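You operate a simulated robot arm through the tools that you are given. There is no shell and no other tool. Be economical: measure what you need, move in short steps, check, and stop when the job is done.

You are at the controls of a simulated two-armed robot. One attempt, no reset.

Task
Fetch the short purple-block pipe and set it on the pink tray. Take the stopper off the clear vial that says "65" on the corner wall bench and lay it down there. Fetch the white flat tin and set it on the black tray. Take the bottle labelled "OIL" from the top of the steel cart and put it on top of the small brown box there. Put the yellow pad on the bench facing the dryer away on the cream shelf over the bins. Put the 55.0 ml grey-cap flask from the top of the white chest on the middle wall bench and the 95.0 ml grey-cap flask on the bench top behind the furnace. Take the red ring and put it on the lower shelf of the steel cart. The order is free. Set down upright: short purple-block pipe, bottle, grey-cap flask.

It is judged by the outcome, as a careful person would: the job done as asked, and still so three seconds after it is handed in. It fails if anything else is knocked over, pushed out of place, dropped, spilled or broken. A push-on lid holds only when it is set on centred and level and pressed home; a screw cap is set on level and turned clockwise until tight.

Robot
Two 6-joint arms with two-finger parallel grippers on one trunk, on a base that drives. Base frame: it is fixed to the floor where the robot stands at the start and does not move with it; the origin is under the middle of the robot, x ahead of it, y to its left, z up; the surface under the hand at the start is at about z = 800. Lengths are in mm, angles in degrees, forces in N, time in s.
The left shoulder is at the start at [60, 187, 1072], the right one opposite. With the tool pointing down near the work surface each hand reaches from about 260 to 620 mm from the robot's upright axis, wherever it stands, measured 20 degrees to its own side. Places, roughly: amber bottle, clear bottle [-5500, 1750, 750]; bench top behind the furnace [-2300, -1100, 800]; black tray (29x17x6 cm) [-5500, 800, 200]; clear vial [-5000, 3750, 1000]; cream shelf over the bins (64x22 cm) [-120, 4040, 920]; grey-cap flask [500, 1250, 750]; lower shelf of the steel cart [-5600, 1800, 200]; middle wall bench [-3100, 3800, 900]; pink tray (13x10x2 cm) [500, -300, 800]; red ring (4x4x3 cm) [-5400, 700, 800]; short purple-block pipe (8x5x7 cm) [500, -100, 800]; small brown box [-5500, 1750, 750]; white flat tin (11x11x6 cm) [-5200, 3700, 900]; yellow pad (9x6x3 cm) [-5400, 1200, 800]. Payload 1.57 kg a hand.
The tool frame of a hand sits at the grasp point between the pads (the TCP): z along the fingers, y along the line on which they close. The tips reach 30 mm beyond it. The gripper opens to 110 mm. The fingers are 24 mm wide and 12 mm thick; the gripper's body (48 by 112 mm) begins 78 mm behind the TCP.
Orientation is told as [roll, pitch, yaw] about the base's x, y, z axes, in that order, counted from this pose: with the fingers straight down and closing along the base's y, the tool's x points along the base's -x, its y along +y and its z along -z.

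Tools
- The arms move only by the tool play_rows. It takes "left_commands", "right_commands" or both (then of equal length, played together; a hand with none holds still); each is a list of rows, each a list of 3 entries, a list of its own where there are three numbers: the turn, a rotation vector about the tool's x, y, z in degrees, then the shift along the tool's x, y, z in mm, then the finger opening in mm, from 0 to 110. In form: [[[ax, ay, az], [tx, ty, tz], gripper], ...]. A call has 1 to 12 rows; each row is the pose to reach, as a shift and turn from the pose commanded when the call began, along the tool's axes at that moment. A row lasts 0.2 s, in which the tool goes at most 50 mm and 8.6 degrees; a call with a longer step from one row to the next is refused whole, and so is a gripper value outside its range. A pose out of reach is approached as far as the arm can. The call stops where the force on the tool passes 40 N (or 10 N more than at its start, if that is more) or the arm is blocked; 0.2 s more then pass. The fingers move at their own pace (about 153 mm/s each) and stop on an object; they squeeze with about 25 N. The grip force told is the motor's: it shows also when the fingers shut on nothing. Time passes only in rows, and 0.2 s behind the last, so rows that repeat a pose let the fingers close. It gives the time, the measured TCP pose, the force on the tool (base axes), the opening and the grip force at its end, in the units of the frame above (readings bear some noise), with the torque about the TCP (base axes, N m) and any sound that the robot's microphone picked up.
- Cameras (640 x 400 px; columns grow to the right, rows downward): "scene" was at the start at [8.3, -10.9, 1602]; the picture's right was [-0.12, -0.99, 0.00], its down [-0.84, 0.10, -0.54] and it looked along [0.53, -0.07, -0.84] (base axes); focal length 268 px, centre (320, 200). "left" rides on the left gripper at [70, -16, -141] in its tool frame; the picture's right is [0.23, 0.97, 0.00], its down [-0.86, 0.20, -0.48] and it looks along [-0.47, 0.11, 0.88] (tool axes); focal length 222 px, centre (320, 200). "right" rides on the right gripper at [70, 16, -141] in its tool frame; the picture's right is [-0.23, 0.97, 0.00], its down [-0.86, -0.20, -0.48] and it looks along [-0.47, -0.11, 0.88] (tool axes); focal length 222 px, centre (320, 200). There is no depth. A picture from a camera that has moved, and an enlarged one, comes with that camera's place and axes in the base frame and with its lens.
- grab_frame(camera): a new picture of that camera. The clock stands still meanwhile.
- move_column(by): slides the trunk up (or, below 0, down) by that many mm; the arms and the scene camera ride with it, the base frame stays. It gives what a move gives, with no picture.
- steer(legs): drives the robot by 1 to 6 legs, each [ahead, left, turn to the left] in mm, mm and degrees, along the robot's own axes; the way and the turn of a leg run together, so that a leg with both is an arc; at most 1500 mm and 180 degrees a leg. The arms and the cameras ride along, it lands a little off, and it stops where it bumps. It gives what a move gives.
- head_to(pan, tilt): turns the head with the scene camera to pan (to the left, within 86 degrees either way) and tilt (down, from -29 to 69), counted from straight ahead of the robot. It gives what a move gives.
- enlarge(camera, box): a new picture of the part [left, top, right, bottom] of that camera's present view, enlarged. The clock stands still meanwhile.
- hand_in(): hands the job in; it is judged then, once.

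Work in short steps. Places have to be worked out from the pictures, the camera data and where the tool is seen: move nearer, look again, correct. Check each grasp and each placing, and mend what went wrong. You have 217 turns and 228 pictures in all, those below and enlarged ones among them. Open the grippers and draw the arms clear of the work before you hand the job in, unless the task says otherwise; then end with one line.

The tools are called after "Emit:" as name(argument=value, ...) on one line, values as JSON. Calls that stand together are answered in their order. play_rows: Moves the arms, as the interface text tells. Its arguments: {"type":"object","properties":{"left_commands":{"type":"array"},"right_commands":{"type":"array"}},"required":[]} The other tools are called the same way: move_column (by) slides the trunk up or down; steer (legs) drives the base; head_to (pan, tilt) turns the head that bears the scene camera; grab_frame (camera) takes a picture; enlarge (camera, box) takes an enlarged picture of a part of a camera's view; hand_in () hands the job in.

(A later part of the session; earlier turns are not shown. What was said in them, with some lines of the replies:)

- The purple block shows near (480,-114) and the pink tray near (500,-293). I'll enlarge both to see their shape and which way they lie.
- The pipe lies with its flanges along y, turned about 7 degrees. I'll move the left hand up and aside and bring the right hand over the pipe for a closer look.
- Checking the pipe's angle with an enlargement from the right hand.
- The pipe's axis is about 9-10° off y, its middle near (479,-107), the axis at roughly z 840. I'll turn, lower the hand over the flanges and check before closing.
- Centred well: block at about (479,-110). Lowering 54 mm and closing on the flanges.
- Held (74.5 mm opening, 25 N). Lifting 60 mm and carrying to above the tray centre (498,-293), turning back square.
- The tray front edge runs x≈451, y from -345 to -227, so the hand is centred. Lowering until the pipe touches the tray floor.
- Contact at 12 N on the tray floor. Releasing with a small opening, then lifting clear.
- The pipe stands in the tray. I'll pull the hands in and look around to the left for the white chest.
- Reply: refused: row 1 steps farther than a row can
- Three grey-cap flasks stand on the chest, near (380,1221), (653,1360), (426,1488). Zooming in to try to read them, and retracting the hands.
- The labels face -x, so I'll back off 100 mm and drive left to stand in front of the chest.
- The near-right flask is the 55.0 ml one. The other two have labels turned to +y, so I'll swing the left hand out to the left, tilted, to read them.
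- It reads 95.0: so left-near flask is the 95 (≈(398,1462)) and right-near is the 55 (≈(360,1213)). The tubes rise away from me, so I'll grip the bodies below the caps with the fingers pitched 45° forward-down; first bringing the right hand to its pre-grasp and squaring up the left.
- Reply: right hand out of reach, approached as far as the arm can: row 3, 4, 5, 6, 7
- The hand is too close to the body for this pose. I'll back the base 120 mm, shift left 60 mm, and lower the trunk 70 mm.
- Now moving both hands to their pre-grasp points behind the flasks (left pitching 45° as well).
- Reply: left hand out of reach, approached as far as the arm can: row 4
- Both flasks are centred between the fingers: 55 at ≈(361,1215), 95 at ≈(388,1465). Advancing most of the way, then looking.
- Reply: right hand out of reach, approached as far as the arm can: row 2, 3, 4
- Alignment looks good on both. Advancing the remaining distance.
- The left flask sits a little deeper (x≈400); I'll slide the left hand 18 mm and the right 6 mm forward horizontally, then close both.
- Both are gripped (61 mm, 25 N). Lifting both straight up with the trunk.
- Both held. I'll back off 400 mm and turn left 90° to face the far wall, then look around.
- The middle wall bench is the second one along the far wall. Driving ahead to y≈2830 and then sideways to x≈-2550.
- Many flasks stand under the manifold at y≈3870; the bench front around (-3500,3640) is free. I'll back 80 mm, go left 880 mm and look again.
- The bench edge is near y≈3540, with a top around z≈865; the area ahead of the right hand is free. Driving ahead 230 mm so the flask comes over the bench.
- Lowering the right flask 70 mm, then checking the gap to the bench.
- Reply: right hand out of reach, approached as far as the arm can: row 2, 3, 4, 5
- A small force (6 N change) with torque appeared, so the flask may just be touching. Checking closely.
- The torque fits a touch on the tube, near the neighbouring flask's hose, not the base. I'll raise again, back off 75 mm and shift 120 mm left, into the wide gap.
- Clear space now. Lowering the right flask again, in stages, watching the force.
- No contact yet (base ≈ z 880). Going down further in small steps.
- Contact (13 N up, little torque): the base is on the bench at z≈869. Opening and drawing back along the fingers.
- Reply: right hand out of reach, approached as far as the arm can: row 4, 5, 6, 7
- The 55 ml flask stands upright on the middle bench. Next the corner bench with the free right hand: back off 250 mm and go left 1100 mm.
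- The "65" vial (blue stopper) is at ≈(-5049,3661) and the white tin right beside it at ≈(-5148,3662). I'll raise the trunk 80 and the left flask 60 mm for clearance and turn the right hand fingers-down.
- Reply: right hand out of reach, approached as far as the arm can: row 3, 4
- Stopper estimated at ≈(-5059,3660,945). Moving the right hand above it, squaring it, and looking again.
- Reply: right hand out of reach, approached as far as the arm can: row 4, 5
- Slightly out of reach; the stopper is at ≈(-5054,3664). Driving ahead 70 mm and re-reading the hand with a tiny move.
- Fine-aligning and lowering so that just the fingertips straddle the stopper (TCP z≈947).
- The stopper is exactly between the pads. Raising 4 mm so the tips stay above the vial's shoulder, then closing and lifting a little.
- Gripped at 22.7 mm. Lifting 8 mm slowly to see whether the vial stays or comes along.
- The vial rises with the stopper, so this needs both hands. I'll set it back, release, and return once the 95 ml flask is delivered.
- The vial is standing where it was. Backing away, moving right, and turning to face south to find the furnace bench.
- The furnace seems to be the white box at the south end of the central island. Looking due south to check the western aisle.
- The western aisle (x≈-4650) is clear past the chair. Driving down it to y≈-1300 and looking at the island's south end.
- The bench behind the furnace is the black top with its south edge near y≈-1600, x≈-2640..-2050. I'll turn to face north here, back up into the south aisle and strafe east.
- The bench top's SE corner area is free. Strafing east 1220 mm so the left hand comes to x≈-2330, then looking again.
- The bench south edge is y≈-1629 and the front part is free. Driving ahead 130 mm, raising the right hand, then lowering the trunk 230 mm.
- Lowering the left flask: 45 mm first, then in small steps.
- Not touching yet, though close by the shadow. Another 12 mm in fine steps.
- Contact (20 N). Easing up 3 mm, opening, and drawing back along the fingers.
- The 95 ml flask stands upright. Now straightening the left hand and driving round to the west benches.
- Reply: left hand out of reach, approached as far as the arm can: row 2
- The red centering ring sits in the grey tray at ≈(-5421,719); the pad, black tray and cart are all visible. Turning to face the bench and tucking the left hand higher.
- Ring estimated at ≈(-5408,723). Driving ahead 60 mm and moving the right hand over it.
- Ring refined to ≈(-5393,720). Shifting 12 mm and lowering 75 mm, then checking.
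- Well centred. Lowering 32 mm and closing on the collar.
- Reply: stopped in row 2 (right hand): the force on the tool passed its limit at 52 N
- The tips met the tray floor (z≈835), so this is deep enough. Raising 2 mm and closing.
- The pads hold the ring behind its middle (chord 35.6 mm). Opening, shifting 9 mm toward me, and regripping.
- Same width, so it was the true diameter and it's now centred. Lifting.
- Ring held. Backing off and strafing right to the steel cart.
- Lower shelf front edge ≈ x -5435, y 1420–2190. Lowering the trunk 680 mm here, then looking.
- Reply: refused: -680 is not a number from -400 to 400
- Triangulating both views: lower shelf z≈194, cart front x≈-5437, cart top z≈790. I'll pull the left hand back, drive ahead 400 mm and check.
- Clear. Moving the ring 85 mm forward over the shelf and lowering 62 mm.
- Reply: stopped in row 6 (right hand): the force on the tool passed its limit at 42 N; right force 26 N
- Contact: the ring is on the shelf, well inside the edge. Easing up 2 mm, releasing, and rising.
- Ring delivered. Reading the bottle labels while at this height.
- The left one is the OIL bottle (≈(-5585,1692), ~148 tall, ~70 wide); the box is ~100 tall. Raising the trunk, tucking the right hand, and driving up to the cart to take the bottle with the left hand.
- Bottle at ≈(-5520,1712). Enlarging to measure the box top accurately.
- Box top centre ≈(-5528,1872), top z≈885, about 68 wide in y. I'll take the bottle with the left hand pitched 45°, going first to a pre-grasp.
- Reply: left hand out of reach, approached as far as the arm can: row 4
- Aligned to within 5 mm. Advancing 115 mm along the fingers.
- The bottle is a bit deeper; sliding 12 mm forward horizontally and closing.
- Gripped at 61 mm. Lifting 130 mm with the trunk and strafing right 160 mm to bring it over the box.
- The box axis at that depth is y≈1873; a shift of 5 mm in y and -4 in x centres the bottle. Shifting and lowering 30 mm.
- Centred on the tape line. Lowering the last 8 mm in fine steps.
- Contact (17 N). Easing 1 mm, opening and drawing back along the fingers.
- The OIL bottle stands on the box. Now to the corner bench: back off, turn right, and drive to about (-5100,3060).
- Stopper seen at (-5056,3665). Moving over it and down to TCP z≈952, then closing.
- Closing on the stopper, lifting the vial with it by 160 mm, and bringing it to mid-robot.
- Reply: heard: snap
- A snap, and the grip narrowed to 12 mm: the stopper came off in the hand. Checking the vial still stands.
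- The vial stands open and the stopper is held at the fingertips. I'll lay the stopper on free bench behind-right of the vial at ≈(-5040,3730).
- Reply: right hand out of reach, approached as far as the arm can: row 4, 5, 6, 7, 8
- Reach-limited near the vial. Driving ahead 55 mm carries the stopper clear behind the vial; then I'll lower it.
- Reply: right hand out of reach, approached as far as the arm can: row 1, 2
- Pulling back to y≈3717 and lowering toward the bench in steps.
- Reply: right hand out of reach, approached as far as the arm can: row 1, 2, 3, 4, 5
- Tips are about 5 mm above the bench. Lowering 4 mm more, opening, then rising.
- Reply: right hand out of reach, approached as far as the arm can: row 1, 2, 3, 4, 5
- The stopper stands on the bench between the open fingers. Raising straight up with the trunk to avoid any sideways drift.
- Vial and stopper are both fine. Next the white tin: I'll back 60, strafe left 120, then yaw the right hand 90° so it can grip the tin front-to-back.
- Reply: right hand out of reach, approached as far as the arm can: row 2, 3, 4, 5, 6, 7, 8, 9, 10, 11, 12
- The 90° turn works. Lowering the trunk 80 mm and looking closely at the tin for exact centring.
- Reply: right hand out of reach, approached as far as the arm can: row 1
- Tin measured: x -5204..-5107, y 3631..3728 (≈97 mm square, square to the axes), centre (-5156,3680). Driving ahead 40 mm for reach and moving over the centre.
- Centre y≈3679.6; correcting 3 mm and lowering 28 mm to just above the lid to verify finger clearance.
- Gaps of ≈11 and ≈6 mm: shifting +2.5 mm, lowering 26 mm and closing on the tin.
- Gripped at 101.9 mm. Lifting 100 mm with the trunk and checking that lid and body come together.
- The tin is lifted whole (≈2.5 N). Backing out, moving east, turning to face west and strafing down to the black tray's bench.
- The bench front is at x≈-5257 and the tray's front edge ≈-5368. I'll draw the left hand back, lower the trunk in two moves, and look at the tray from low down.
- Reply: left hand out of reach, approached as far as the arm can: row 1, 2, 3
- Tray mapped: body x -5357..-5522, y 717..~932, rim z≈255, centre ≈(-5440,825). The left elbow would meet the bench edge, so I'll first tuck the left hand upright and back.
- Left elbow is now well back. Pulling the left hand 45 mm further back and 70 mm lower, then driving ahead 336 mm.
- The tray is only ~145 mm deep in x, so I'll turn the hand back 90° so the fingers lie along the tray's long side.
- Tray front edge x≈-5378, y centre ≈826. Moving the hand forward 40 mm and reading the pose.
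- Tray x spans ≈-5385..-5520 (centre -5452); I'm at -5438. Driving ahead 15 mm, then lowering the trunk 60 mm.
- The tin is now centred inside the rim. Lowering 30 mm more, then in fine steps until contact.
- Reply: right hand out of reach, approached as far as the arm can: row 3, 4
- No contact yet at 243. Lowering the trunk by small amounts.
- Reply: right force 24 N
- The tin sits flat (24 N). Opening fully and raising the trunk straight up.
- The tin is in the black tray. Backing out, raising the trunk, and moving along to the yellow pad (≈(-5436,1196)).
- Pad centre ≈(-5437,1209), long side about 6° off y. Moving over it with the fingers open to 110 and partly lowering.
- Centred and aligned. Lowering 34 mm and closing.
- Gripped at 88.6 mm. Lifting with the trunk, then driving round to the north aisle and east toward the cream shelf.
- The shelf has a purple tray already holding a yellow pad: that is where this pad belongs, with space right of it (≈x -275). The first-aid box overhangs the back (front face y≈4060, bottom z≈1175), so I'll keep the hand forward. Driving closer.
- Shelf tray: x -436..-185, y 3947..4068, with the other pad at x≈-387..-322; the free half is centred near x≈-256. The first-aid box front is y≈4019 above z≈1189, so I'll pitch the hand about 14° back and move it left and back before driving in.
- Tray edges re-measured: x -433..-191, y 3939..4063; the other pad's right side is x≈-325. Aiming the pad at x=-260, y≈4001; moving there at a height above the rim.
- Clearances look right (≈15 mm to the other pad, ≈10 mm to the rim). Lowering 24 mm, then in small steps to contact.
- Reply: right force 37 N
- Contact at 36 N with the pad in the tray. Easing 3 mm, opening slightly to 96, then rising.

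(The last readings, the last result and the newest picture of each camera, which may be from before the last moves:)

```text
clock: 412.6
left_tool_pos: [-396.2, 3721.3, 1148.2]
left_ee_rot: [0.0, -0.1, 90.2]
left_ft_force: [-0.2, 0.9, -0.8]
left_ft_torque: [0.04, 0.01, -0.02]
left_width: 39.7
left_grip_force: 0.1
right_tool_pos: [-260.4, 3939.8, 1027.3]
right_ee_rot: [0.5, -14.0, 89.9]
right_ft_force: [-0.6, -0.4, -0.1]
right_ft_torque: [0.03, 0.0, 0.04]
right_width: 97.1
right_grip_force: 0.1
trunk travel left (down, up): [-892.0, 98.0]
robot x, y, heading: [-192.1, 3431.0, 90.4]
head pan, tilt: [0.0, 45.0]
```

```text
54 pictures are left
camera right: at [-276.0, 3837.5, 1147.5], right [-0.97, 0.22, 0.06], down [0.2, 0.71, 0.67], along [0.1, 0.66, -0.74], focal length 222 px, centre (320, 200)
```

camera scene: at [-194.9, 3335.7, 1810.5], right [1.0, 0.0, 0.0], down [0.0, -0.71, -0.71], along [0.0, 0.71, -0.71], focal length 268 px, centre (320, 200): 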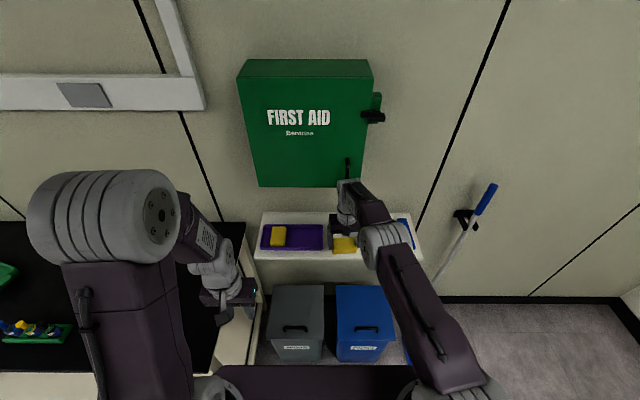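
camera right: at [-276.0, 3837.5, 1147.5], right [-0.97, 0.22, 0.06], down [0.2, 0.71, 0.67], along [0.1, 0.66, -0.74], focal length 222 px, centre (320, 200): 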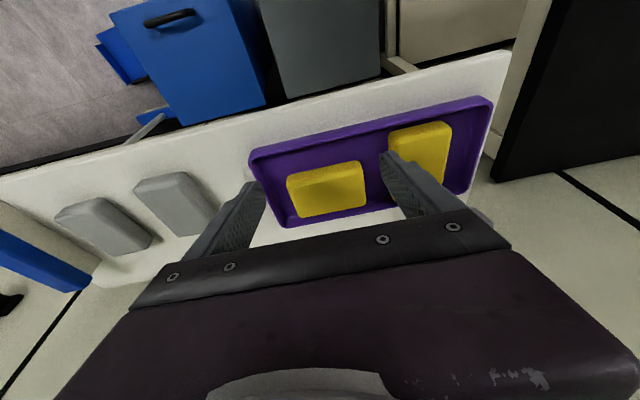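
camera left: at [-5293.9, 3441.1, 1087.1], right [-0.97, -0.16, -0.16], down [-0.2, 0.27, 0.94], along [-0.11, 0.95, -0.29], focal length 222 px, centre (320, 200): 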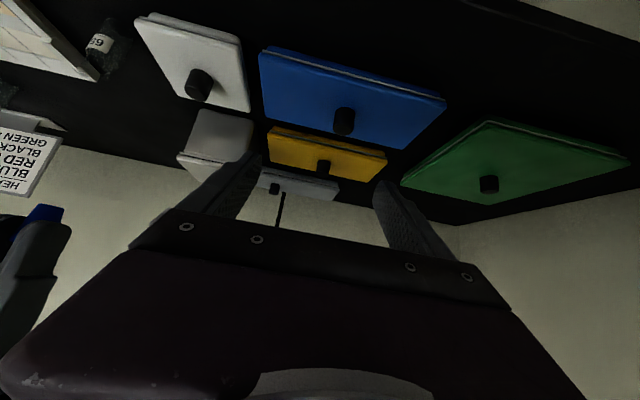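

The pad lies flat in the tray beside its twin. Backing away to clear the arms, with a last look.

Emit:
steer(legs=[[-350, 0, 0]])

Emit:
enlarge(camera="scene", box=[220, 100, 460, 300])

Emit:
head_to(pan=75, tilt=20)

Emit:
enlarge(camera="scene", box=[200, 100, 520, 300])

```text
clock: 414.9
left_tool_pos: [-391.9, 3374.3, 1146.8]
left_ee_rot: [0.0, 0.3, 90.0]
left_ft_force: [0.3, 0.7, -0.1]
left_ft_torque: [-0.01, 0.0, -0.02]
left_width: 39.9
left_grip_force: 0.1
right_tool_pos: [-257.2, 3592.1, 1025.0]
right_ee_rot: [0.6, -13.7, 89.7]
right_ft_force: [-0.6, 0.3, 0.2]
right_ft_torque: [-0.02, -0.04, 0.01]
right_width: 97.0
right_grip_force: 0.0
trunk travel left (down, up): [-892.0, 98.0]
robot x, y, heading: [-194.9, 3079.8, 90.1]
head pan, tilt: [0.0, 45.0]
```

```text
2.00 times, centred on (340, 200) of scene
camera zoom: at [-194.5, 3098.7, 1810.4], right [1.0, 0.0, 0.0], down [0.0, -0.71, -0.71], along [0.0, 0.71, -0.71], focal length 535 px, centre (280, 200)
```

zoom: 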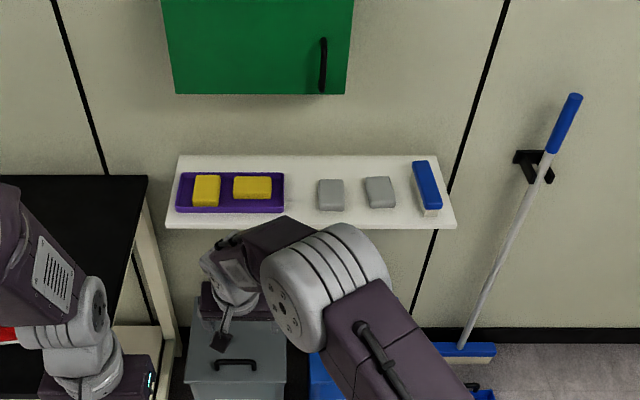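

```text
clock: 416.4
left_tool_pos: [-393.5, 3373.3, 1145.7]
left_ee_rot: [0.0, 0.1, 90.1]
left_ft_force: [0.3, -0.4, -0.3]
left_ft_torque: [0.02, -0.02, 0.0]
left_width: 39.9
left_grip_force: 0.0
right_tool_pos: [-258.6, 3589.2, 1026.0]
right_ee_rot: [0.5, -13.9, 89.7]
right_ft_force: [-0.1, -0.1, -0.7]
right_ft_torque: [-0.03, 0.01, 0.03]
right_width: 97.0
right_grip_force: 0.2
trunk travel left (down, up): [-892.0, 98.0]
robot x, y, heading: [-193.6, 3076.7, 90.0]
head pan, tilt: [75.0, 20.0]
```

```text
2.00 times, centred on (360, 200) of scene
camera zoom: at [-284.3, 3037.6, 1849.1], right [0.26, 0.97, 0.0], down [0.33, -0.09, -0.94], along [-0.91, 0.24, -0.34], focal length 535 px, centre (240, 200)
```

zoom: 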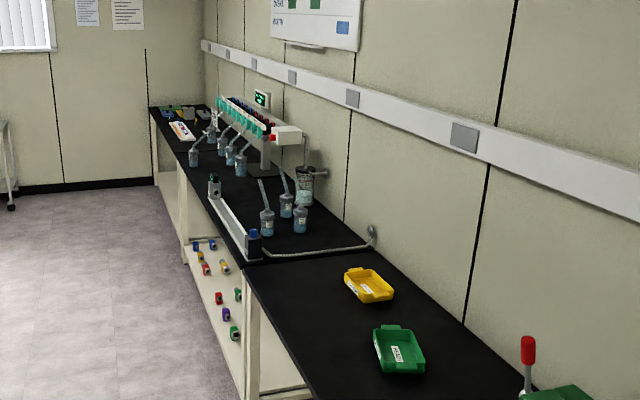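

Everything stands as placed, including the flasks on the middle bench. The hands are empty and clear, so I'm handing in.

Emit:
hand_in()

```text
The job is handed in.
```

All eight jobs are done and handed in. Two details to know: the yellow pad is in the purple tray on the cream shelf, next to the other yellow pad, and the blue stopper is standing on its narrow end on the corner bench rather than lying on its side.
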